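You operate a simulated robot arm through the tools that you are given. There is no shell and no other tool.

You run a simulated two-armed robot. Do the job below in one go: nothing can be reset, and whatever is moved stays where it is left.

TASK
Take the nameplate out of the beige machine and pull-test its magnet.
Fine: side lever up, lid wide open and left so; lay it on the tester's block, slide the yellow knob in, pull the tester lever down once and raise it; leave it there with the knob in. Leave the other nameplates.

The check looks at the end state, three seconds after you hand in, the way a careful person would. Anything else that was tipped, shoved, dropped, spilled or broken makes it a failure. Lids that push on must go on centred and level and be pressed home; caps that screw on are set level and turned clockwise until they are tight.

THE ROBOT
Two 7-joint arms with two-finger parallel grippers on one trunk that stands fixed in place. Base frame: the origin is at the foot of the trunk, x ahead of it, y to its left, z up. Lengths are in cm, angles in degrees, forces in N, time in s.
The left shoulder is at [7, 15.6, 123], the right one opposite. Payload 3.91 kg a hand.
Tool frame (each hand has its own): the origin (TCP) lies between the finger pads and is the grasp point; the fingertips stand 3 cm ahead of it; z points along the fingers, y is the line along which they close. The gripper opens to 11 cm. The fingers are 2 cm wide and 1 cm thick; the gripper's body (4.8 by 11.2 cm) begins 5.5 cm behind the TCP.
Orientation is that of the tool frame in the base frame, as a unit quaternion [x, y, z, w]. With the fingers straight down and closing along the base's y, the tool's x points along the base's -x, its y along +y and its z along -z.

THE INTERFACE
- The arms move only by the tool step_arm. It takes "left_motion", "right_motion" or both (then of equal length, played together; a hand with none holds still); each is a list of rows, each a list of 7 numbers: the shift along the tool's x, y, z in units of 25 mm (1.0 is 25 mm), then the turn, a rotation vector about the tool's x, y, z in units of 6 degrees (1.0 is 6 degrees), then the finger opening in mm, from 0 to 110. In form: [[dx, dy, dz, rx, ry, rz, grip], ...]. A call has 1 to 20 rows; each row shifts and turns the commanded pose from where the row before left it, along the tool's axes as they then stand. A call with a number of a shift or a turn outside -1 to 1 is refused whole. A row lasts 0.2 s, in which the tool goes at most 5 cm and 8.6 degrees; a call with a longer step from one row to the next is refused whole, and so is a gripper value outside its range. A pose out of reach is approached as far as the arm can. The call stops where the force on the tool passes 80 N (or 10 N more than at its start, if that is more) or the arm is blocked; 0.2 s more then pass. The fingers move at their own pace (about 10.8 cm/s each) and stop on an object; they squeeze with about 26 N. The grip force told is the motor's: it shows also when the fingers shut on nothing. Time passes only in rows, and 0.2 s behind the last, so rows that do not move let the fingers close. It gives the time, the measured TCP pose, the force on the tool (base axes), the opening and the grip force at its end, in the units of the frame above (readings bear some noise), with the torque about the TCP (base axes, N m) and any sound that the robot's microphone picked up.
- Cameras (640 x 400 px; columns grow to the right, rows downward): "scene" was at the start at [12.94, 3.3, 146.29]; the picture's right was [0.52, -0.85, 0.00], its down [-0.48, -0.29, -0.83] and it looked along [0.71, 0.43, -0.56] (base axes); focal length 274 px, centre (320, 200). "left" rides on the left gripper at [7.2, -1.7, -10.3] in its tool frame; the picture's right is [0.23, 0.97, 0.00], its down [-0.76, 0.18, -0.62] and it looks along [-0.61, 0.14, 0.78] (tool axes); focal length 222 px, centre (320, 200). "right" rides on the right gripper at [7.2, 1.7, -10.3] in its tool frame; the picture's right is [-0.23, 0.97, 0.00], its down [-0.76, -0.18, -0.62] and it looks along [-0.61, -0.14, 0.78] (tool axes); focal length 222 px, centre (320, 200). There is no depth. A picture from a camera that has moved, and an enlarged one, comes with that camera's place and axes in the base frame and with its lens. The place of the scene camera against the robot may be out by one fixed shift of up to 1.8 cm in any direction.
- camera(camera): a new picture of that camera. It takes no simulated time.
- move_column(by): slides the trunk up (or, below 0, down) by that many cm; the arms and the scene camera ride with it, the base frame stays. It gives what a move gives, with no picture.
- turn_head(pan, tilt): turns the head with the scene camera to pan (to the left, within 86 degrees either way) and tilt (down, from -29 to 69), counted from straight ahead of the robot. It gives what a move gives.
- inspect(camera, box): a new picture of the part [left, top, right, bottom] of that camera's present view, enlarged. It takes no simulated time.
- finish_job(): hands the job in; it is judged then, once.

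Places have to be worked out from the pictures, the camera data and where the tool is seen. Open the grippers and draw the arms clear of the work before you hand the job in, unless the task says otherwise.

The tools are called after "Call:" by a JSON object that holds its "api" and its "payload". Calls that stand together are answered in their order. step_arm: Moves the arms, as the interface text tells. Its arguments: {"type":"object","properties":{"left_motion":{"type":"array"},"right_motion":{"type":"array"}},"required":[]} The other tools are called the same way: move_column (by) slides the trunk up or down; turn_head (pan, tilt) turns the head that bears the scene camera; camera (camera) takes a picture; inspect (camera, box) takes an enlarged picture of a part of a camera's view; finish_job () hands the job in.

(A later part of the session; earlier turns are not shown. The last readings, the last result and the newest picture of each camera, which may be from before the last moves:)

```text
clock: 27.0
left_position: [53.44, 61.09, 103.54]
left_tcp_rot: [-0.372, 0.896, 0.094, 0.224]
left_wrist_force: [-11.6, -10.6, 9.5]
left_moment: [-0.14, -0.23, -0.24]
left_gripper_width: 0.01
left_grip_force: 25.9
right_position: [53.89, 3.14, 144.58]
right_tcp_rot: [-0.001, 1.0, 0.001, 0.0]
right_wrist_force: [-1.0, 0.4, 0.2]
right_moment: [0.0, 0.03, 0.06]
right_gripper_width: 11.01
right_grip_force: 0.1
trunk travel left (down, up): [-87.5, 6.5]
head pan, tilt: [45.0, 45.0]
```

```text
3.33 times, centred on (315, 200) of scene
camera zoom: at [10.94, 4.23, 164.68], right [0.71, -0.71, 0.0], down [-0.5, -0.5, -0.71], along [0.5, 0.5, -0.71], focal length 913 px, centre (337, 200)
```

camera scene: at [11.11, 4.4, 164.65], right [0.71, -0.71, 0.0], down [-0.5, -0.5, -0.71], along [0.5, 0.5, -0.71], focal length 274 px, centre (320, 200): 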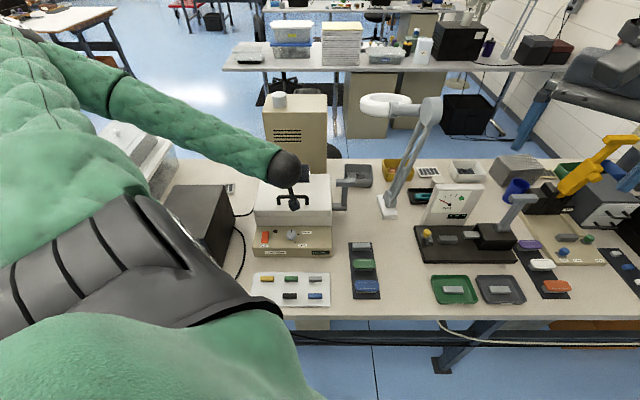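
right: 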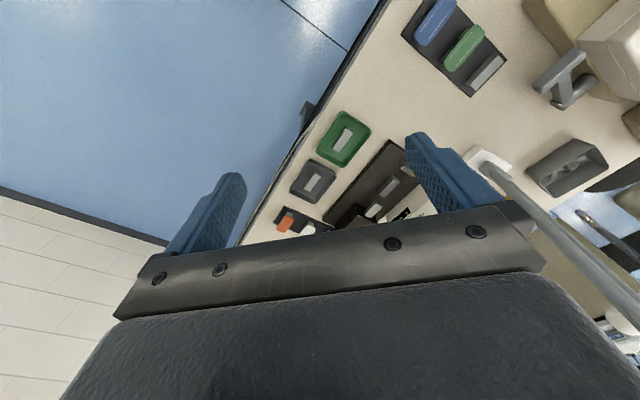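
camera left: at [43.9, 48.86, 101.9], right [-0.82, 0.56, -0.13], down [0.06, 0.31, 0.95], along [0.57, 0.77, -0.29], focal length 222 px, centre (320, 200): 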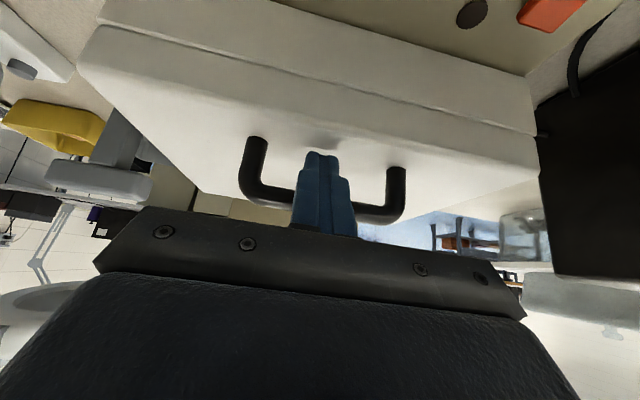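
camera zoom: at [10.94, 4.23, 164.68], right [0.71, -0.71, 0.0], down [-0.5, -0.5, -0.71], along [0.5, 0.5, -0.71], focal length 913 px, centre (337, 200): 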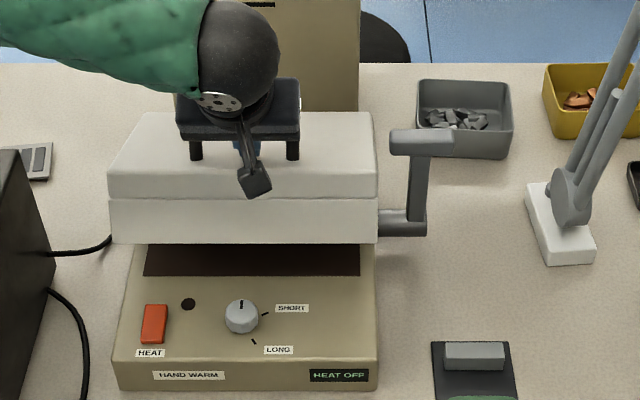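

The whole white box lifts as the lid (≈18° open so far), hinge low at the back; the force hints the fingertip touches the lid surface. I retract slightly, keep the pitch constant and continue.

Call:
{"api": "step_arm", "payload": {"left_motion": [[0, 0, -0.16, 0, 0, 0, 0], [-0.688, 0, -0.125, 0, 0, 0, 0], [-0.688, 0, -0.125, 0, 0, 0, 0], [0, 0, 0, 0, 0, 0, 0]]}}

Call:
{"api": "inspect", "payload": {"camera": "left", "box": [120, 10, 520, 260]}}

Call:
{"api": "inspect", "payload": {"camera": "scene", "box": [230, 140, 400, 260]}}

```text
clock: 28.0
left_position: [55.31, 62.95, 105.8]
left_tcp_rot: [-0.371, 0.897, 0.092, 0.224]
left_wrist_force: [0.0, -1.7, -2.9]
left_moment: [-0.02, 0.0, -0.03]
left_gripper_width: 0.0
left_grip_force: 26.2
right_position: [54.16, 3.35, 144.4]
right_tcp_rot: [0.0, 1.0, 0.0, 0.0]
right_wrist_force: [0.2, -0.4, 0.0]
right_moment: [0.01, 0.01, 0.0]
right_gripper_width: 11.01
right_grip_force: 0.1
trunk travel left (down, up): [-87.5, 6.5]
head pan, tilt: [45.0, 45.0]
```

```text
1.60 times, centred on (320, 135) of left
camera zoom: at [48.55, 53.65, 111.45], right [-0.83, 0.55, -0.11], down [0.14, 0.39, 0.91], along [0.54, 0.74, -0.41], focal length 355 px, centre (320, 304)
```

zoom: 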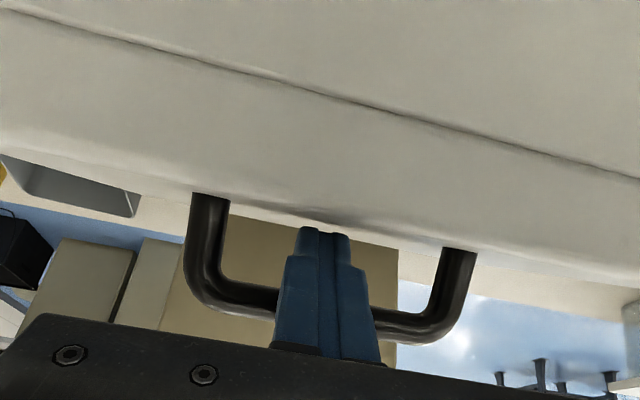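

```text
3.33 times, centred on (315, 200) of scene
camera zoom: at [11.13, 4.43, 164.64], right [0.71, -0.71, 0.0], down [-0.5, -0.5, -0.71], along [0.5, 0.5, -0.71], focal length 913 px, centre (337, 200)
```

zoom: 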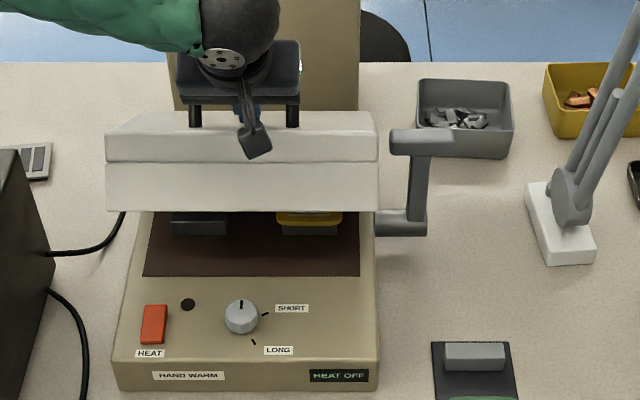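

Opening well with low force; a yellow nameplate and a dark block are visible inside. Continue.

Call:
{"api": "step_arm", "payload": {"left_motion": [[-0.7, 0, 0, 0, 0, 0, 0], [-0.7, 0, 0, 0, 0, 0, 0], [-0.691, 0, 0.12, 0, 0, 0, 0], [-0.691, 0, 0.12, 0, 0, 0, 0], [0, 0, 0, 0, 0, 0, 0]]}}

Call:
{"api": "inspect", "payload": {"camera": "left", "box": [120, 10, 520, 260]}}

Call:
{"api": "inspect", "payload": {"camera": "scene", "box": [230, 120, 420, 260]}}

```text
clock: 29.2
left_position: [59.8, 67.66, 108.49]
left_tcp_rot: [-0.371, 0.896, 0.094, 0.223]
left_wrist_force: [-1.0, -1.1, -2.5]
left_moment: [0.01, 0.01, 0.0]
left_gripper_width: 0.01
left_grip_force: 25.8
right_position: [54.15, 3.36, 144.53]
right_tcp_rot: [-0.001, 1.0, 0.0, 0.0]
right_wrist_force: [-0.6, -0.5, 0.0]
right_moment: [0.05, -0.01, 0.01]
right_gripper_width: 11.02
right_grip_force: 0.1
trunk travel left (down, up): [-87.5, 6.5]
head pan, tilt: [45.0, 45.0]
```

```text
1.60 times, centred on (320, 135) of left
camera zoom: at [53.06, 58.27, 114.26], right [-0.83, 0.55, -0.11], down [0.14, 0.39, 0.91], along [0.54, 0.74, -0.41], focal length 355 px, centre (320, 304)
```

zoom: 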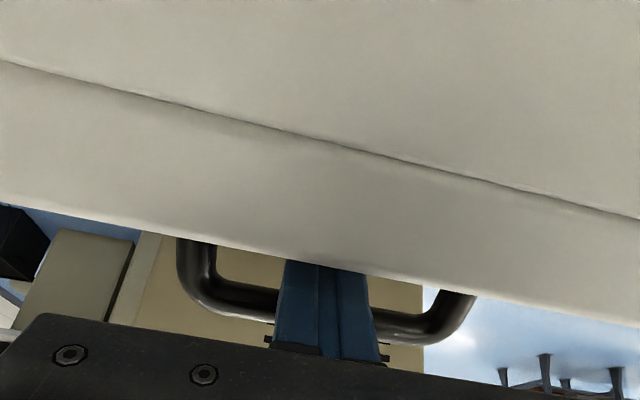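

```text
2.86 times, centred on (325, 190) of scene
camera zoom: at [11.12, 4.42, 164.65], right [0.71, -0.71, 0.0], down [-0.5, -0.5, -0.71], along [0.5, 0.5, -0.71], focal length 783 px, centre (306, 229)
```

zoom: 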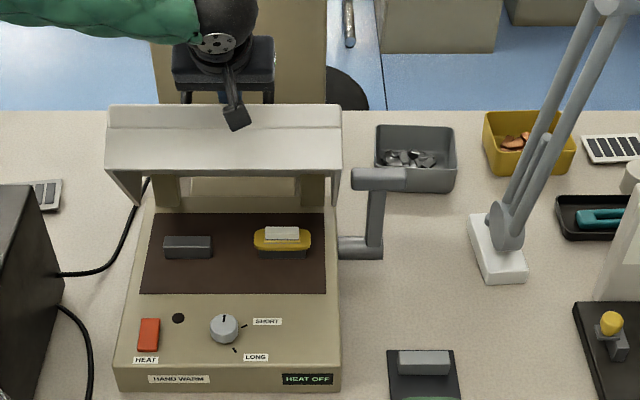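

Lid about 50° open; the yellow nameplate sits on the right block of the platen. Continue opening.

Call:
{"api": "step_arm", "payload": {"left_motion": [[-0.658, 0, 0.236, 0, 0, 0, 0], [-0.658, 0, 0.236, 0, 0, 0, 0], [-0.609, 0, 0.35, 0, 0, 0, 0], [-0.609, 0, 0.35, 0, 0, 0, 0], [0, 0, 0, 0, 0, 0, 0]]}}

Call:
{"api": "inspect", "payload": {"camera": "left", "box": [120, 10, 520, 260]}}

Call:
{"api": "inspect", "payload": {"camera": "scene", "box": [230, 120, 420, 260]}}

```text
clock: 30.4
left_position: [63.65, 71.43, 109.06]
left_tcp_rot: [-0.372, 0.898, 0.089, 0.216]
left_wrist_force: [-61.5, -29.6, 50.9]
left_moment: [-6.19, 9.24, 2.76]
left_gripper_width: 0.01
left_grip_force: 25.9
right_position: [53.41, 2.87, 144.84]
right_tcp_rot: [0.0, 1.0, 0.002, 0.002]
right_wrist_force: [-0.1, 0.4, 1.2]
right_moment: [-0.04, -0.03, 0.03]
right_gripper_width: 11.0
right_grip_force: 0.2
trunk travel left (down, up): [-87.5, 6.5]
head pan, tilt: [45.0, 45.0]
stopped in row 5 (left hand): the force on the tool passed its limit at 85 N (the readings are from after the stop); the commanded pose is now the measured one
```

```text
1.60 times, centred on (320, 135) of left
camera zoom: at [57.02, 62.19, 114.85], right [-0.83, 0.55, -0.1], down [0.15, 0.41, 0.9], along [0.53, 0.73, -0.42], focal length 355 px, centre (320, 304)
```

zoom: 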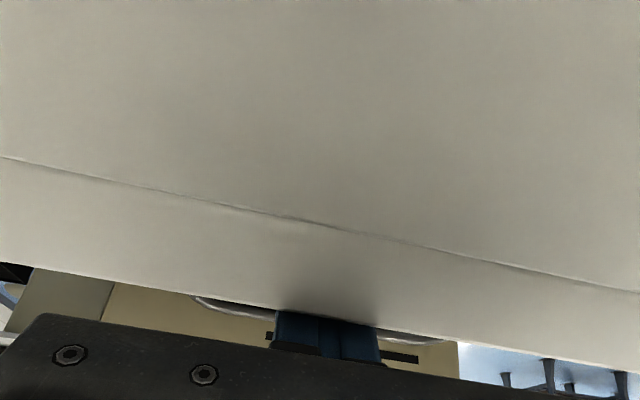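

```text
2.86 times, centred on (325, 190) of scene
camera zoom: at [10.15, 3.94, 164.86], right [0.71, -0.71, 0.0], down [-0.49, -0.5, -0.71], along [0.5, 0.5, -0.7], focal length 783 px, centre (306, 229)
```

zoom: 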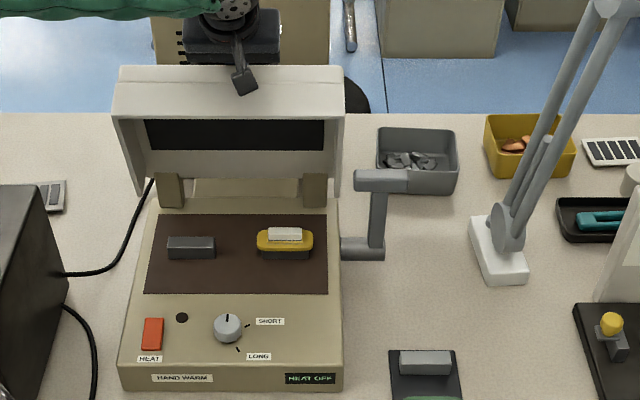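

The force jumped with a large moment: the hand's camera bracket met the lid's front edge (lid ≈64°). I pivot the tool toward straight down about the bar, which lifts the bracket away.

Call:
{"api": "step_arm", "payload": {"left_motion": [[0.01, 0, -0.09, 0, 0.9, 0, 0], [0.02, 0, -0.085, 0, 0.9, 0, 0], [0.03, 0, -0.08, 0, 0.9, 0, 0], [0.04, 0, -0.08, 0, 0.9, 0, 0], [0.05, 0, -0.075, 0, 0.9, 0, 0], [0, 0, 0, 0, 0, 0, 0]]}}

Call:
{"api": "inspect", "payload": {"camera": "left", "box": [120, 10, 520, 260]}}

Call:
{"api": "inspect", "payload": {"camera": "scene", "box": [230, 120, 420, 260]}}

```text
clock: 31.8
left_position: [63.93, 71.38, 109.24]
left_tcp_rot: [-0.382, 0.924, 0.0, 0.0]
left_wrist_force: [-0.3, -1.4, 0.8]
left_moment: [0.0, -0.01, -0.03]
left_gripper_width: 0.0
left_grip_force: 25.6
right_position: [54.05, 3.2, 144.41]
right_tcp_rot: [0.001, 1.0, 0.0, 0.0]
right_wrist_force: [-0.5, 0.3, 0.5]
right_moment: [-0.01, -0.02, -0.01]
right_gripper_width: 10.99
right_grip_force: 0.0
trunk travel left (down, up): [-87.5, 6.5]
head pan, tilt: [45.0, 45.0]
```

```text
1.60 times, centred on (320, 135) of left
camera zoom: at [59.96, 64.92, 119.51], right [-0.85, 0.53, 0.0], down [0.41, 0.66, 0.62], along [0.33, 0.53, -0.78], focal length 355 px, centre (320, 304)
```

zoom: 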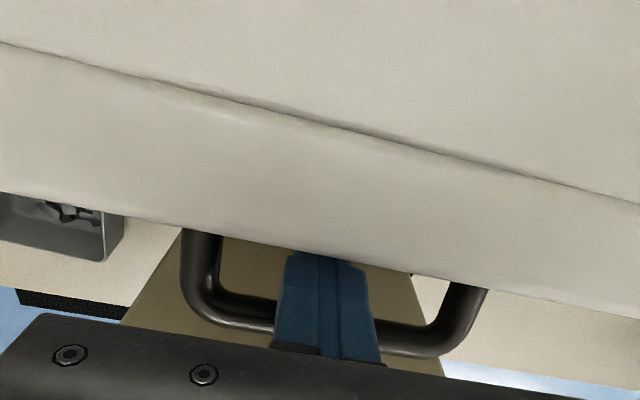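

```text
2.86 times, centred on (325, 190) of scene
camera zoom: at [11.01, 4.38, 164.66], right [0.71, -0.71, 0.0], down [-0.5, -0.5, -0.71], along [0.5, 0.5, -0.71], focal length 783 px, centre (306, 229)
```

zoom: 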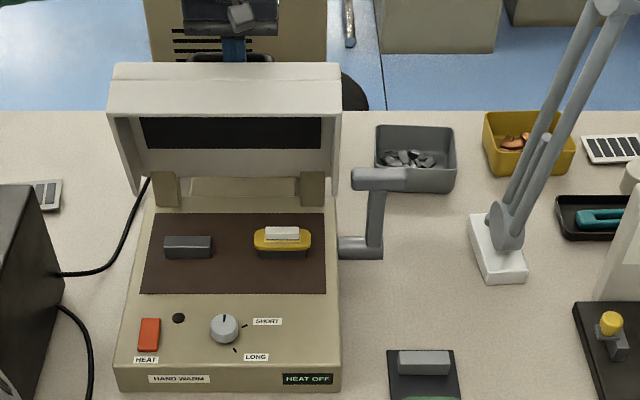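

The bracket is clear and force is nil. I continue pulling the bar backwards with the tool straight down.

Call:
{"api": "step_arm", "payload": {"left_motion": [[-0.7, 0, 0, 0, 0, 0, 0], [-0.7, 0, 0.05, 0, 0, 0, 0], [-0.69, 0, 0.11, 0, 0, 0, 0], [-0.68, 0, 0.17, 0, 0, 0, 0], [0, 0, 0, 0, 0, 0, 0]]}}

Call:
{"api": "inspect", "payload": {"camera": "left", "box": [120, 10, 520, 260]}}

Call:
{"api": "inspect", "payload": {"camera": "scene", "box": [230, 120, 420, 260]}}

```text
clock: 33.0
left_position: [68.47, 75.84, 108.57]
left_tcp_rot: [-0.381, 0.925, 0.002, -0.002]
left_wrist_force: [-48.2, -41.4, -7.4]
left_moment: [-0.05, 1.33, 0.06]
left_gripper_width: 0.0
left_grip_force: 25.8
right_position: [53.64, 2.9, 144.65]
right_tcp_rot: [0.0, 1.0, 0.001, 0.002]
right_wrist_force: [-0.6, -0.9, -0.8]
right_moment: [0.02, 0.01, -0.02]
right_gripper_width: 10.98
right_grip_force: 0.0
trunk travel left (down, up): [-87.5, 6.5]
head pan, tilt: [45.0, 45.0]
```

```text
1.60 times, centred on (320, 135) of left
camera zoom: at [64.59, 69.29, 118.87], right [-0.85, 0.53, 0.0], down [0.42, 0.66, 0.62], along [0.33, 0.53, -0.78], focal length 355 px, centre (320, 304)
```

zoom: 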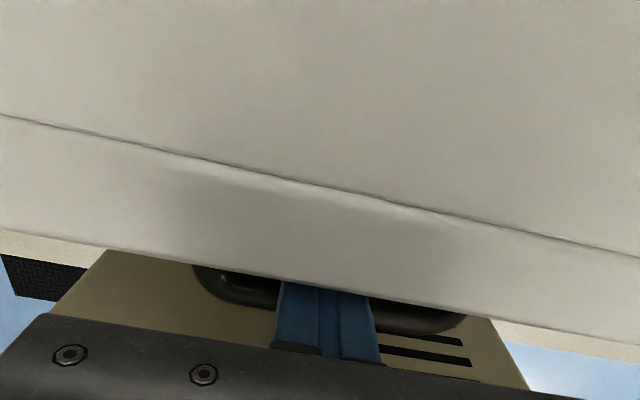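

```text
2.86 times, centred on (325, 190) of scene
camera zoom: at [10.5, 3.96, 164.7], right [0.71, -0.71, 0.0], down [-0.5, -0.5, -0.71], along [0.5, 0.5, -0.7], focal length 783 px, centre (306, 229)
```

zoom: 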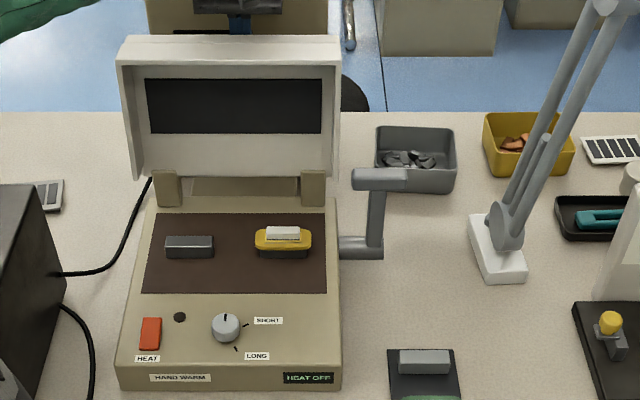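

About 63 N of resistance along the opening direction: the lid is at its stop, roughly 85–90°. I ease off and withdraw the fingers upward out of the handle.

Call:
{"api": "step_arm", "payload": {"left_motion": [[0.3, 0, 0, 0, 0, 0, 0], [0.1, 0, 0, 0, 0, 0, 0], [0, 0, 0, 0, 0, 0, 0]]}}

Call:
{"api": "inspect", "payload": {"camera": "scene", "box": [230, 120, 420, 260]}}

Call:
{"api": "inspect", "payload": {"camera": "left", "box": [220, 130, 420, 255]}}

```text
clock: 33.8
left_position: [68.19, 75.86, 108.49]
left_tcp_rot: [-0.383, 0.924, 0.001, 0.001]
left_wrist_force: [0.4, 0.3, 0.5]
left_moment: [0.01, 0.01, -0.01]
left_gripper_width: 0.0
left_grip_force: 25.8
right_position: [54.03, 3.32, 144.5]
right_tcp_rot: [0.0, 1.0, 0.0, 0.0]
right_wrist_force: [-0.4, 0.4, -0.3]
right_moment: [0.01, 0.02, -0.02]
right_gripper_width: 11.0
right_grip_force: 0.1
trunk travel left (down, up): [-87.5, 6.5]
head pan, tilt: [45.0, 45.0]
```

```text
2.86 times, centred on (325, 190) of scene
camera zoom: at [11.18, 4.53, 164.65], right [0.71, -0.71, 0.0], down [-0.5, -0.5, -0.71], along [0.5, 0.5, -0.71], focal length 783 px, centre (306, 229)
```

zoom: 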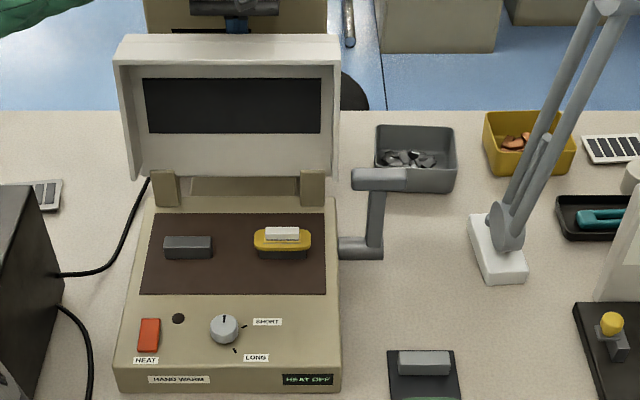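

```text
3.20 times, centred on (320, 192) of left
camera zoom: at [64.29, 69.29, 118.63], right [-0.85, 0.53, 0.0], down [0.41, 0.66, 0.62], along [0.33, 0.53, -0.78], focal length 711 px, centre (320, 224)
```

zoom: 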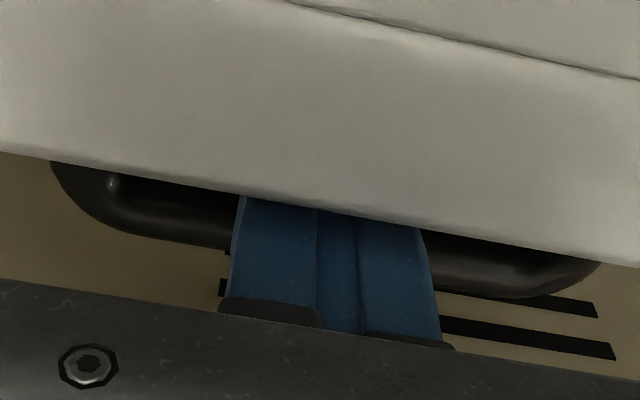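

Force is zero now; I withdraw straight up and check that the lid stays.

Call:
{"api": "step_arm", "payload": {"left_motion": [[0, 0, -0.5, 0, 0, 0, 0], [0, 0, -0.8, 0, 0, 0, 0], [0, 0, -1, 0, 0, 0, 0], [0, 0, -1, 0, 0, 0, 0], [0, 0, -1, 0, 0, 0, 0], [0, 0, 0, 0, 0, 0, 0]]}}

Call:
{"api": "inspect", "payload": {"camera": "scene", "box": [230, 120, 420, 260]}}

Call:
{"api": "camera", "payload": {"camera": "left"}}

```text
clock: 35.1
left_position: [68.06, 75.72, 119.08]
left_tcp_rot: [-0.382, 0.924, 0.001, 0.001]
left_wrist_force: [0.5, -0.2, -0.4]
left_moment: [-0.02, 0.01, -0.03]
left_gripper_width: 0.0
left_grip_force: 26.2
right_position: [54.18, 3.3, 144.5]
right_tcp_rot: [0.0, 1.0, 0.0, 0.0]
right_wrist_force: [-0.1, 0.0, 0.4]
right_moment: [-0.04, -0.04, 0.02]
right_gripper_width: 11.02
right_grip_force: 0.0
trunk travel left (down, up): [-87.5, 6.5]
head pan, tilt: [45.0, 45.0]
```

```text
2.86 times, centred on (325, 190) of scene
camera zoom: at [11.16, 4.45, 164.65], right [0.71, -0.71, 0.0], down [-0.5, -0.5, -0.71], along [0.5, 0.5, -0.71], focal length 783 px, centre (306, 229)
```

zoom: 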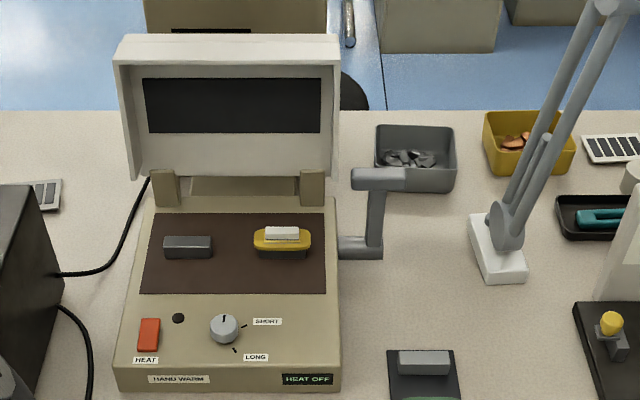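

```text
taken
camera left: at [64.24, 69.19, 129.38], right [-0.85, 0.53, 0.0], down [0.41, 0.66, 0.62], along [0.33, 0.53, -0.78], focal length 222 px, centre (320, 200)
```

left: 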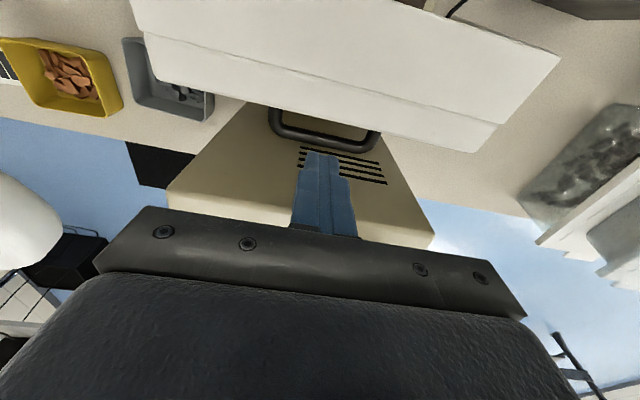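

The lid stays open. Now I bring the left hand back in front of and above the platen with fingers open to look closely at the nameplate.

Call:
{"api": "step_arm", "payload": {"left_motion": [[1, -0.21, 0, 0, 0, 0, 0], [1, -0.21, 0, 0, 0, 0, 0], [1, -0.21, 0, 0, 0, 0, 0], [1, -0.21, 0, 0, 0, 0, 0], [1, -0.21, 0, 0, 0, 0, 0], [1, -0.21, 0, 0, 0, 0, 110], [1, -0.21, 0, 0, 0, 0, 110], [1, -0.21, 0, 0, 0, 0, 110], [1, -0.21, 0, 0, 0, 0, 110], [1, -0.21, 0, 0, 0, 0, 110], [1, -0.21, 0, 0, 0, 0, 110], [0.5, -0.21, 0.5, 0, 0, 0, 110], [0, 0, 0.96, 0, 0, 0, 110], [0, 0, 0.96, 0, 0, 0, 110], [0, 0, 0.96, 0, 0, 0, 110], [0, 0, 0.96, 0, 0, 0, 110], [0, 0, 0.5, 0, 0, 0, 110], [0, 0, 0, 0, 0, 0, 110]]}}

Call:
{"api": "camera", "payload": {"camera": "left"}}

Call:
{"api": "inspect", "payload": {"camera": "left", "box": [240, 110, 420, 225]}}

Call:
{"api": "inspect", "payload": {"camera": "scene", "box": [260, 160, 350, 220]}}

```text
clock: 39.0
left_position: [52.2, 51.01, 106.94]
left_tcp_rot: [-0.382, 0.924, 0.0, -0.001]
left_wrist_force: [-0.2, 1.0, 0.6]
left_moment: [-0.02, 0.02, -0.05]
left_gripper_width: 11.0
left_grip_force: 0.0
right_position: [54.25, 3.25, 144.4]
right_tcp_rot: [-0.001, 1.0, 0.0, 0.0]
right_wrist_force: [-0.3, 0.2, -0.3]
right_moment: [0.0, 0.0, 0.02]
right_gripper_width: 10.97
right_grip_force: 0.0
trunk travel left (down, up): [-87.5, 6.5]
head pan, tilt: [45.0, 45.0]
```

```text
taken
camera left: at [48.31, 44.45, 117.26], right [-0.85, 0.53, 0.0], down [0.41, 0.66, 0.62], along [0.33, 0.53, -0.78], focal length 222 px, centre (320, 200)
```

left: 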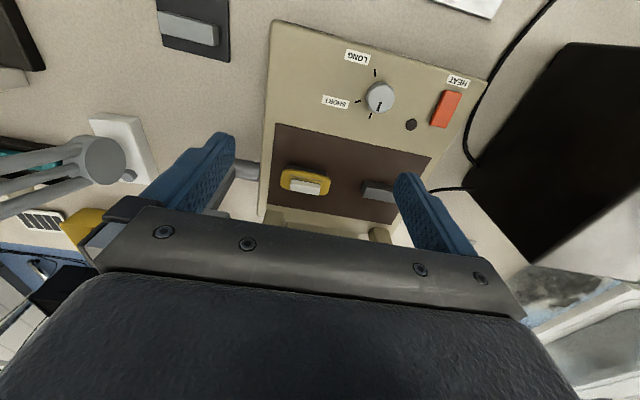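

```text
3.48 times, centred on (330, 168) of left
camera zoom: at [48.31, 44.45, 117.26], right [-0.85, 0.53, 0.0], down [0.41, 0.66, 0.62], along [0.33, 0.53, -0.78], focal length 773 px, centre (285, 313)
```

zoom: 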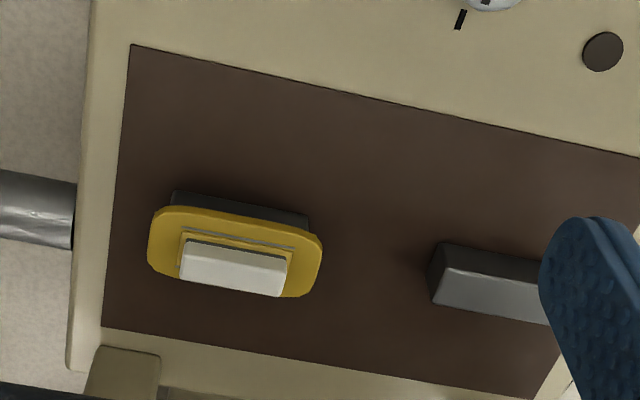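

```text
6.67 times, centred on (305, 190) of scene
camera zoom: at [11.14, 4.42, 164.65], right [0.71, -0.71, 0.0], down [-0.5, -0.5, -0.71], along [0.5, 0.5, -0.71], focal length 1827 px, centre (420, 267)
```

zoom: 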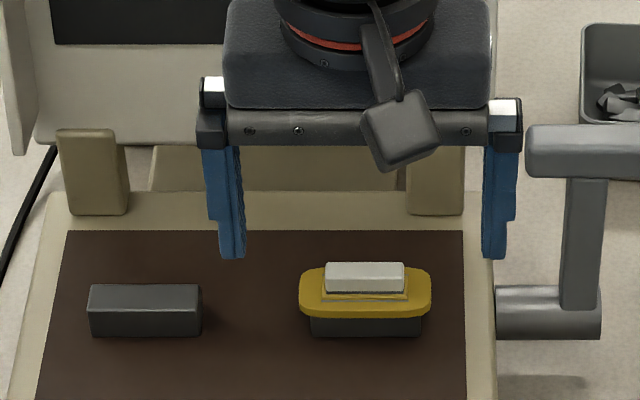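

The plate (yellow, white magnet bar up) lies on a dark block at about e1 0.6, e2 84, z≈89–90, 7.2 cm long along e1. I turn the left tool 90° so the fingers close across its narrow side, and move the idle right arm further right.

Call:
{"api": "step_arm", "payload": {"left_motion": [[0, 0, 0, 0, 0, 0.9375, 70], [0, 0, 0, 0, 0, 0.9375, 70], [0, 0, 0, 0, 0, 0.9375, 70], [0, 0, 0, 0, 0, 0.9375, 70], [0, 0, 0, 0, 0, 0.9375, 70], [0, 0, 0, 0, 0, 0.9375, 70], [0, 0, 0, 0, 0, 0.9375, 70], [0, 0, 0, 0, 0, 0.9375, 70], [0, 0, 0, 0, 0, 0.9375, 70], [0, 0, 0, 0, 0, 0.9375, 70], [0, 0, 0, 0, 0, 0.9375, 70], [0, 0, 0, 0, 0, 0.9375, 70], [0, 0, 0, 0, 0, 0.9375, 70], [0, 0, 0, 0, 0, 0.9375, 70], [0, 0, 0, 0, 0, 0.9375, 70], [0, 0, 0, 0, 0, 0.9375, 70], [0, 0, 0, 0, 0, 0, 70]], "right_motion": [[0, -1, 0, 0, 0, 0, 110], [0, -1, 0, 0, 0, 0, 110], [0, -1, 0, 0, 0, 0, 110], [0, -1, 0, 0, 0, 0, 110], [0, -1, 0, 0, 0, 0, 110], [0, -1, 0, 0, 0, 0, 110], [0, -1, 0, 0, 0, 0, 110], [0, -1, 0, 0, 0, 0, 110], [0, -1, 0, 0, 0, 0, 110], [0, -1, 0, 0, 0, 0, 110], [0, -1, 0, 0, 0, 0, 110], [0, -1, 0, 0, 0, 0, 110], [0, 0, 0, 0, 0, 0, 110], [0, 0, 0, 0, 0, 0, 110], [0, 0, 0, 0, 0, 0, 110], [0, 0, 0, 0, 0, 0, 110], [0, 0, 0, 0, 0, 0, 110]]}}

Call:
{"api": "camera", "payload": {"camera": "left"}}

Call:
{"api": "camera", "payload": {"camera": "scene"}}

```text
clock: 42.5
left_position: [52.12, 50.99, 107.14]
left_tcp_rot: [0.384, 0.923, 0.0, -0.001]
left_wrist_force: [-0.1, -0.5, -0.3]
left_moment: [-0.04, -0.01, -0.02]
left_gripper_width: 7.02
left_grip_force: 0.0
right_position: [54.07, -26.73, 144.51]
right_tcp_rot: [-0.001, 1.0, 0.001, 0.0]
right_wrist_force: [0.1, -0.3, -0.4]
right_moment: [0.03, 0.01, 0.05]
right_gripper_width: 11.0
right_grip_force: 0.0
trunk travel left (down, up): [-87.5, 6.5]
head pan, tilt: [45.0, 45.0]
```

```text
taken
camera left: at [45.95, 54.69, 117.29], right [0.53, 0.85, 0.0], down [0.66, -0.41, 0.62], along [0.53, -0.33, -0.78], focal length 222 px, centre (320, 200)
```

left: 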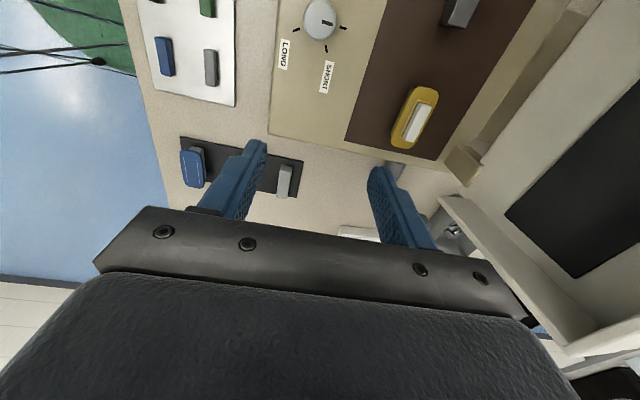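

```text
taken
camera scene: at [11.11, 4.4, 164.65], right [0.71, -0.71, 0.0], down [-0.5, -0.5, -0.71], along [0.5, 0.5, -0.71], focal length 274 px, centre (320, 200)
```

scene: 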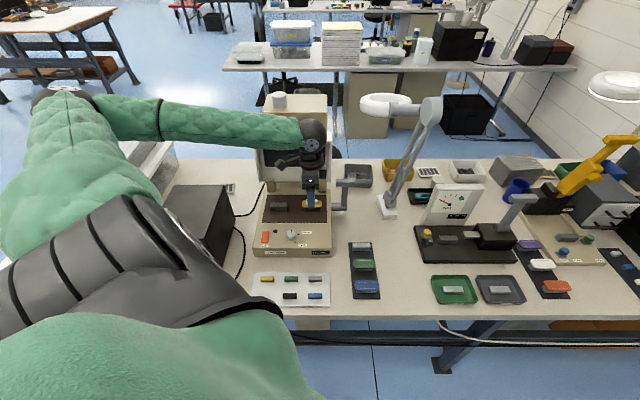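

Triangulated: plate top centre at e1 0.5, e2 85.0, z≈89. I move above it.

Call:
{"api": "step_arm", "payload": {"left_motion": [[0.02, 0.8, 0.3, 0, 0, 0, 70], [0.02, 0.8, 0.3, 0, 0, 0, 70], [0.02, 0.8, 0.3, 0, 0, 0, 70], [0.02, 0.8, 0.3, 0, 0, 0, 70], [0.02, 0.8, 0.3, 0, 0, 0, 70], [0.02, 0.84, 0.3, 0, 0, 0, 70], [0, 0, 0.7, 0, 0, 0, 70], [0, 0, 0.7, 0, 0, 0, 70], [0, 0, 0, 0, 0, 0, 70]]}}

Call:
{"api": "camera", "payload": {"camera": "left"}}

Call:
{"api": "inspect", "payload": {"camera": "left", "box": [240, 110, 400, 210]}}

Call:
{"api": "inspect", "payload": {"camera": "scene", "box": [250, 140, 370, 220]}}

```text
clock: 44.5
left_position: [60.6, 59.71, 98.94]
left_tcp_rot: [0.383, 0.924, 0.001, -0.001]
left_wrist_force: [-0.1, 0.1, 0.8]
left_moment: [-0.04, 0.02, 0.02]
left_gripper_width: 7.01
left_grip_force: 0.0
right_position: [54.24, -26.69, 144.46]
right_tcp_rot: [0.0, 1.0, -0.001, 0.0]
right_wrist_force: [-0.5, -0.1, 0.4]
right_moment: [0.01, -0.02, -0.02]
right_gripper_width: 11.01
right_grip_force: 0.0
trunk travel left (down, up): [-87.5, 6.5]
head pan, tilt: [45.0, 45.0]
```

```text
taken
camera left: at [54.26, 63.47, 109.15], right [0.53, 0.85, 0.0], down [0.66, -0.41, 0.62], along [0.53, -0.33, -0.78], focal length 222 px, centre (320, 200)
```

left: 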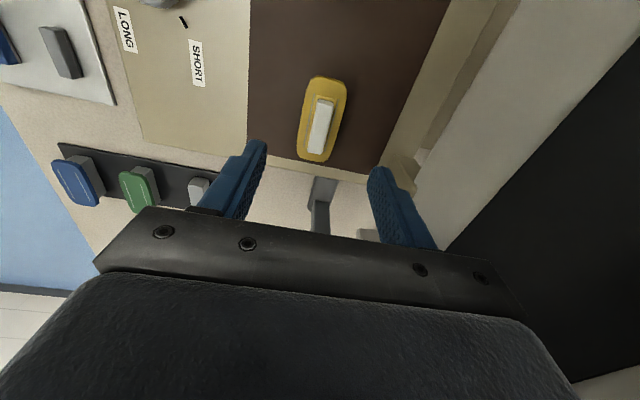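

```text
4.00 times, centred on (320, 160) of left
camera zoom: at [54.26, 63.47, 109.15], right [0.53, 0.85, 0.0], down [0.66, -0.41, 0.62], along [0.53, -0.33, -0.78], focal length 888 px, centre (320, 360)
```

zoom: 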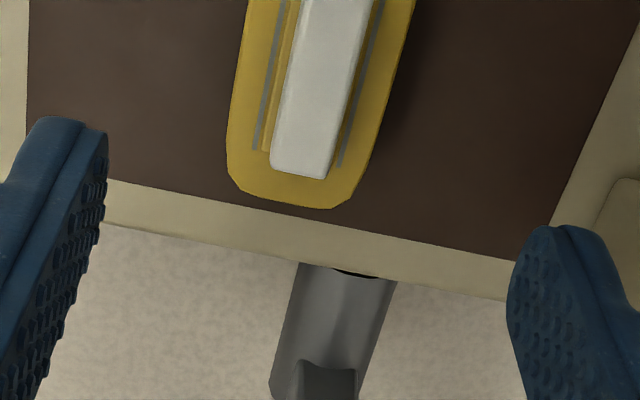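

```text
5.00 times, centred on (310, 180) of scene
camera zoom: at [11.14, 4.4, 164.65], right [0.71, -0.71, 0.0], down [-0.5, -0.5, -0.71], along [0.5, 0.5, -0.71], focal length 1370 px, centre (370, 300)
```

zoom: 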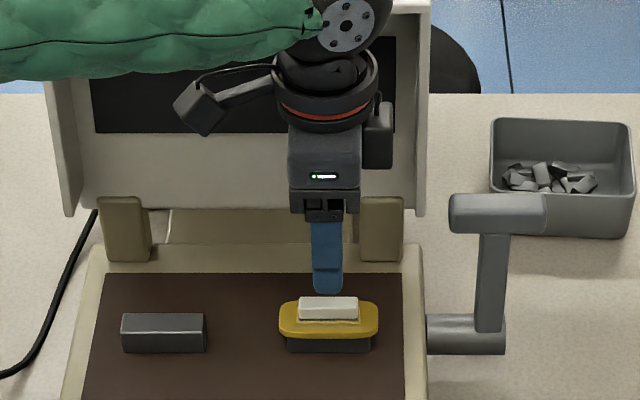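

TCP is centred over the plate (plate ≈7.7×3.8 cm). I lower to just above plate level and compare heights.

Call:
{"api": "step_arm", "payload": {"left_motion": [[0, 0, 0.8, 0, 0, 0, 70], [0, 0, 0.8, 0, 0, 0, 70], [0, 0, 0.8, 0, 0, 0, 70], [0, 0, 0, 0, 0, 0, 70]]}}

Call:
{"api": "inspect", "payload": {"camera": "left", "box": [200, 60, 440, 210]}}

Call:
{"api": "inspect", "payload": {"camera": "scene", "box": [270, 160, 350, 220]}}

```text
clock: 45.5
left_position: [60.39, 59.81, 92.83]
left_tcp_rot: [0.382, 0.924, 0.001, -0.001]
left_wrist_force: [-1.0, -0.4, 0.3]
left_moment: [0.0, 0.02, -0.02]
left_gripper_width: 7.01
left_grip_force: 0.0
right_position: [54.08, -26.76, 144.52]
right_tcp_rot: [0.0, 1.0, 0.0, 0.0]
right_wrist_force: [-0.1, -0.4, 0.5]
right_moment: [-0.01, -0.01, -0.01]
right_gripper_width: 10.99
right_grip_force: 0.0
trunk travel left (down, up): [-87.5, 6.5]
head pan, tilt: [45.0, 45.0]
```

```text
2.67 times, centred on (320, 135) of left
camera zoom: at [54.14, 63.47, 103.09], right [0.53, 0.85, 0.0], down [0.66, -0.41, 0.62], along [0.53, -0.33, -0.78], focal length 592 px, centre (320, 373)
```

zoom: 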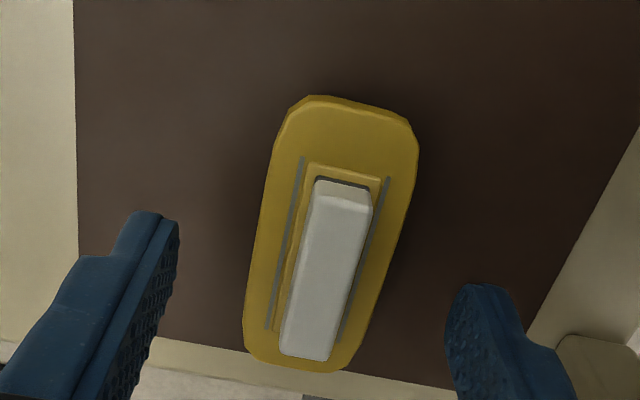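

```text
6.67 times, centred on (310, 190) of scene
camera zoom: at [11.13, 4.4, 164.65], right [0.71, -0.71, 0.0], down [-0.5, -0.5, -0.71], along [0.5, 0.5, -0.71], focal length 1827 px, centre (387, 267)
```

zoom: 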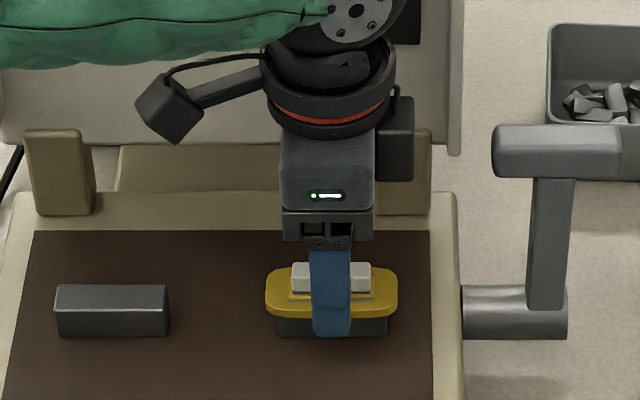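

Plate spans z≈88.4–89.3 on the block. I lower 2.4 cm more so the pads straddle the plate's edges and close.

Call:
{"api": "step_arm", "payload": {"left_motion": [[0, 0, 0.5, 0, 0, 0, 70], [0, 0, 0.47, 0, 0, 0, 70], [0, 0, 0, 0, 0, 0, 50], [0, 0, 0, 0, 0, 0, 42], [0, 0, 0, 0, 0, 0, 30], [0, 0, 0, 0, 0, 0, 30], [0, 0, 0, 0, 0, 0, 30]]}}

Call:
{"api": "inspect", "payload": {"camera": "left", "box": [200, 60, 440, 210]}}

Call:
{"api": "inspect", "payload": {"camera": "scene", "box": [270, 160, 350, 220]}}

```text
clock: 47.1
left_position: [60.51, 59.75, 90.42]
left_tcp_rot: [0.382, 0.924, 0.0, -0.001]
left_wrist_force: [0.1, -0.5, -0.7]
left_moment: [-0.02, 0.0, 0.0]
left_gripper_width: 3.5
left_grip_force: 25.9
right_position: [54.17, -26.83, 144.55]
right_tcp_rot: [-0.001, 1.0, 0.0, -0.001]
right_wrist_force: [0.1, 0.3, 1.5]
right_moment: [0.05, -0.01, -0.01]
right_gripper_width: 10.97
right_grip_force: 0.0
trunk travel left (down, up): [-87.5, 6.5]
head pan, tilt: [45.0, 45.0]
```

```text
2.67 times, centred on (320, 135) of left
camera zoom: at [54.24, 63.48, 100.72], right [0.53, 0.85, 0.0], down [0.66, -0.41, 0.62], along [0.53, -0.33, -0.78], focal length 592 px, centre (320, 373)
```

zoom: 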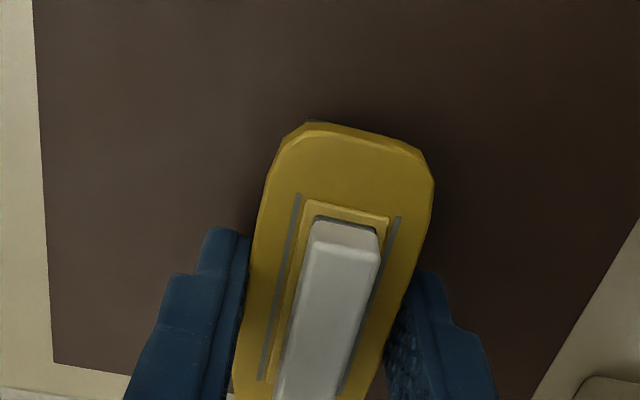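

```text
6.67 times, centred on (310, 190) of scene
camera zoom: at [11.14, 4.41, 164.65], right [0.71, -0.71, 0.0], down [-0.5, -0.5, -0.71], along [0.5, 0.5, -0.71], focal length 1827 px, centre (387, 267)
```

zoom: 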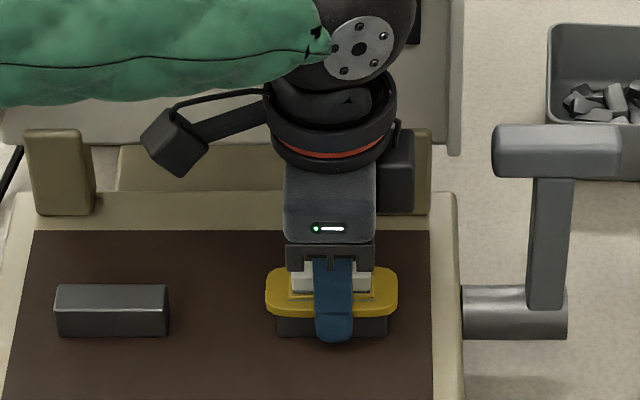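

Gripped at 3.5 cm. I lift it straight up slowly and check that it came free.

Call:
{"api": "step_arm", "payload": {"left_motion": [[0, 0, -0.2, 0, 0, 0, 30], [0, 0, -0.4, 0, 0, 0, 30], [0, 0, -0.8, 0, 0, 0, 30], [0, 0, -0.8, 0, 0, 0, 30], [0, 0, -0.8, 0, 0, 0, 30], [0, 0, -0.8, 0, 0, 0, 30], [0, 0, -0.8, 0, 0, 0, 30], [0, 0, 0, 0, 0, 0, 30]]}}

Call:
{"api": "inspect", "payload": {"camera": "left", "box": [200, 60, 440, 210]}}

Call:
{"api": "inspect", "payload": {"camera": "scene", "box": [250, 130, 370, 220]}}

Call:
{"api": "inspect", "payload": {"camera": "scene", "box": [390, 140, 570, 310]}}

```text
clock: 49.0
left_position: [60.54, 59.65, 102.26]
left_tcp_rot: [0.382, 0.924, 0.0, -0.001]
left_wrist_force: [0.1, -0.5, 0.8]
left_moment: [0.01, 0.02, -0.01]
left_gripper_width: 2.98
left_grip_force: 0.1
right_position: [54.22, -26.79, 144.4]
right_tcp_rot: [0.001, 1.0, -0.001, 0.0]
right_wrist_force: [1.4, 0.4, -0.6]
right_moment: [-0.03, -0.01, 0.01]
right_gripper_width: 11.0
right_grip_force: 0.0
trunk travel left (down, up): [-87.5, 6.5]
head pan, tilt: [45.0, 45.0]
```

```text
2.67 times, centred on (320, 135) of left
camera zoom: at [54.29, 63.4, 112.5], right [0.53, 0.85, 0.0], down [0.66, -0.41, 0.62], along [0.53, -0.33, -0.78], focal length 592 px, centre (320, 373)
```

zoom: 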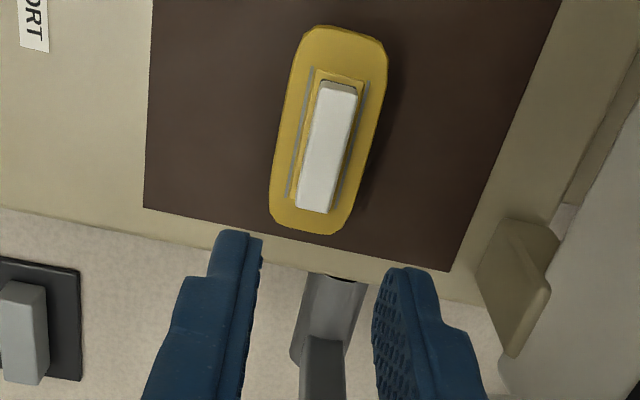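

```text
4.44 times, centred on (310, 175) of scene
camera zoom: at [11.16, 4.43, 164.65], right [0.71, -0.71, 0.0], down [-0.5, -0.5, -0.71], along [0.5, 0.5, -0.71], focal length 1218 px, centre (364, 311)
```

zoom: 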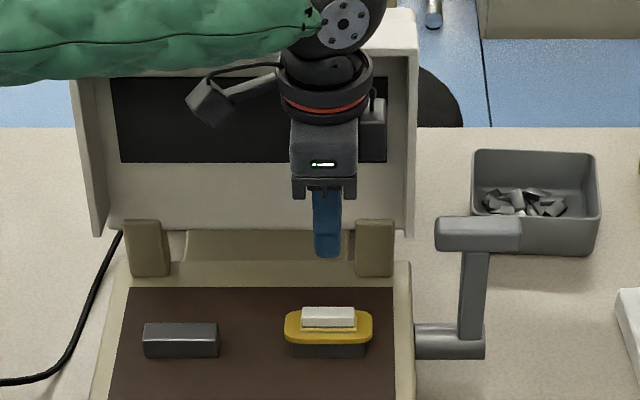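

```text
2.35 times, centred on (480, 225) of scene
camera zoom: at [11.16, 4.43, 164.65], right [0.71, -0.71, 0.0], down [-0.5, -0.5, -0.71], along [0.5, 0.5, -0.71], focal length 645 px, centre (-56, 141)
```

zoom: 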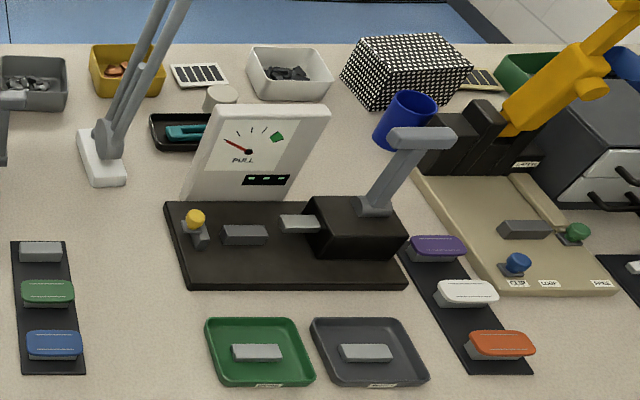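

The fingers slid off; the plate is still on its block (held by its magnet, it seems). I re-grip deeper so the plate sits mid-pad, then lift in tiny steps while reading the force.

Call:
{"api": "step_arm", "payload": {"left_motion": [[0, 0, 0.8, 0, 0, 0, 70], [0, 0, 0.8, 0, 0, 0, 70], [0, 0, 0.8, 0, 0, 0, 70], [0, 0, 0.8, 0, 0, 0, 70], [0, 0, 0.8, 0, 0, 0, 70], [0, 0, 0.6, 0, 0, 0, 70], [0, 0, 0.5, 0, 0, 0, 70], [0, 0, 0, 0, 0, 0, 40], [0, 0, 0, 0, 0, 0, 0], [0, 0, 0, 0, 0, 0, 0], [0, 0, 0, 0, 0, 0, 0]]}}

Call:
{"api": "inspect", "payload": {"camera": "scene", "box": [270, 160, 350, 220]}}

Call:
{"api": "inspect", "payload": {"camera": "left", "box": [200, 60, 440, 210]}}

```text
clock: 51.4
left_position: [60.47, 59.72, 89.34]
left_tcp_rot: [0.383, 0.924, 0.001, 0.0]
left_wrist_force: [-1.1, 0.2, -0.4]
left_moment: [0.0, -0.03, -0.01]
left_gripper_width: 3.53
left_grip_force: 25.7
right_position: [54.22, -26.79, 144.4]
right_tcp_rot: [0.0, 1.0, 0.0, 0.0]
right_wrist_force: [0.0, -0.1, -0.3]
right_moment: [0.01, 0.01, 0.01]
right_gripper_width: 11.01
right_grip_force: 0.2
trunk travel left (down, up): [-87.5, 6.5]
head pan, tilt: [45.0, 45.0]
```

```text
6.67 times, centred on (310, 190) of scene
camera zoom: at [11.14, 4.41, 164.65], right [0.71, -0.71, 0.0], down [-0.5, -0.5, -0.71], along [0.5, 0.5, -0.71], focal length 1827 px, centre (387, 267)
```

zoom: 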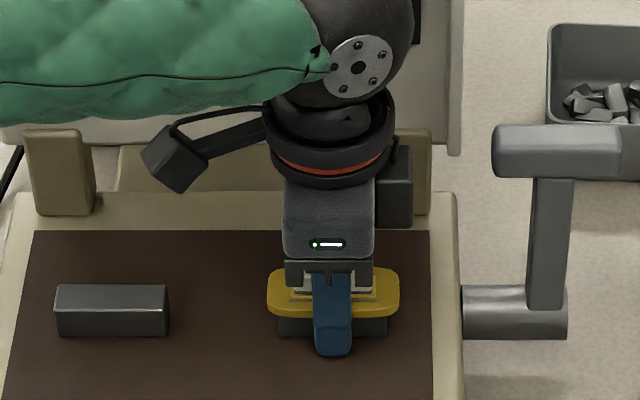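

```text
2.67 times, centred on (320, 135) of left
camera zoom: at [54.14, 63.49, 99.64], right [0.53, 0.85, 0.0], down [0.66, -0.41, 0.62], along [0.53, -0.33, -0.78], focal length 592 px, centre (320, 373)
```

zoom: 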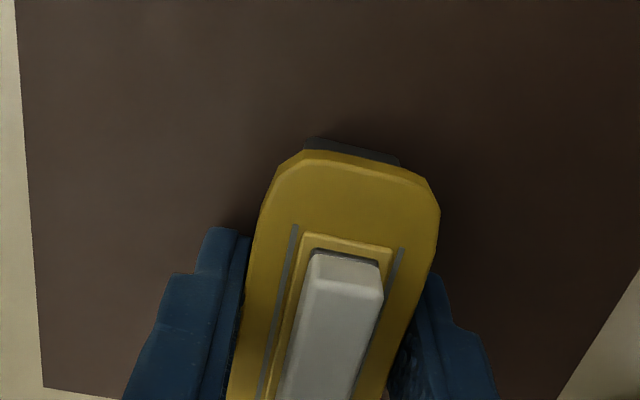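

Gripped again, now mid-pad. I lift 2 mm and read the force.

Call:
{"api": "step_arm", "payload": {"left_motion": [[0, 0, -0.04, 0, 0, 0, 0], [0, 0, -0.04, 0, 0, 0, 0], [0, 0, 0, 0, 0, 0, 0]]}}

```text
clock: 52.1
left_position: [60.46, 59.67, 89.43]
left_tcp_rot: [0.383, 0.924, 0.001, -0.001]
left_wrist_force: [0.8, -0.3, -1.1]
left_moment: [-0.01, -0.01, 0.01]
left_gripper_width: 3.54
left_grip_force: 25.9
right_position: [54.14, -26.9, 144.51]
right_tcp_rot: [0.0, 1.0, 0.0, 0.0]
right_wrist_force: [-0.3, -0.8, -0.2]
right_moment: [0.01, 0.0, -0.02]
right_gripper_width: 11.0
right_grip_force: 0.0
trunk travel left (down, up): [-87.5, 6.5]
head pan, tilt: [45.0, 45.0]
```

Call:
{"api": "step_arm", "payload": {"left_motion": [[0, 0, -0.1, 0, 0, 0, 0], [0, 0, -0.1, 0, 0, 0, 0], [0, 0, -0.1, 0, 0, 0, 0], [0, 0, 0, 0, 0, 0, 0]]}}

Call:
{"api": "inspect", "payload": {"camera": "left", "box": [200, 60, 440, 210]}}

Call:
{"api": "inspect", "payload": {"camera": "scene", "box": [270, 160, 350, 220]}}

```text
clock: 53.1
left_position: [60.66, 59.71, 90.19]
left_tcp_rot: [0.383, 0.924, 0.0, 0.0]
left_wrist_force: [0.0, -0.1, 0.0]
left_moment: [-0.01, 0.03, 0.01]
left_gripper_width: 3.52
left_grip_force: 26.2
right_position: [54.14, -26.74, 144.45]
right_tcp_rot: [0.001, 1.0, 0.0, -0.001]
right_wrist_force: [-0.6, -0.6, 0.3]
right_moment: [0.0, -0.01, -0.04]
right_gripper_width: 10.99
right_grip_force: 0.1
trunk travel left (down, up): [-87.5, 6.5]
head pan, tilt: [45.0, 45.0]
```

```text
2.67 times, centred on (320, 135) of left
camera zoom: at [54.3, 63.38, 100.54], right [0.53, 0.85, 0.0], down [0.66, -0.41, 0.62], along [0.53, -0.33, -0.78], focal length 592 px, centre (320, 373)
```

zoom: 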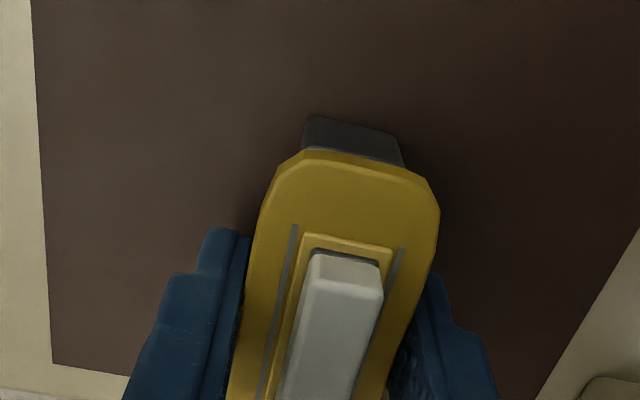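

```text
6.67 times, centred on (310, 190) of scene
camera zoom: at [11.14, 4.41, 164.65], right [0.71, -0.71, 0.0], down [-0.5, -0.5, -0.71], along [0.5, 0.5, -0.71], focal length 1827 px, centre (387, 267)
```

zoom: 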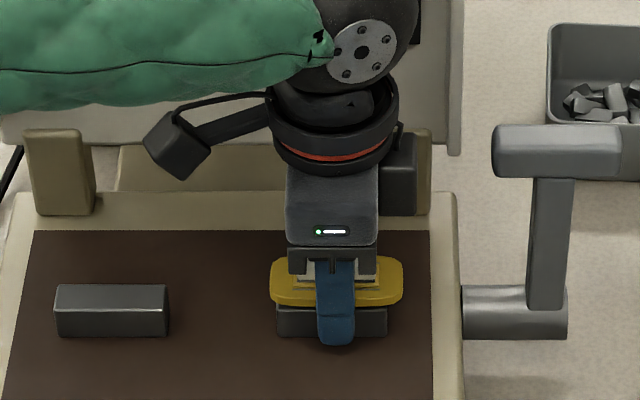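

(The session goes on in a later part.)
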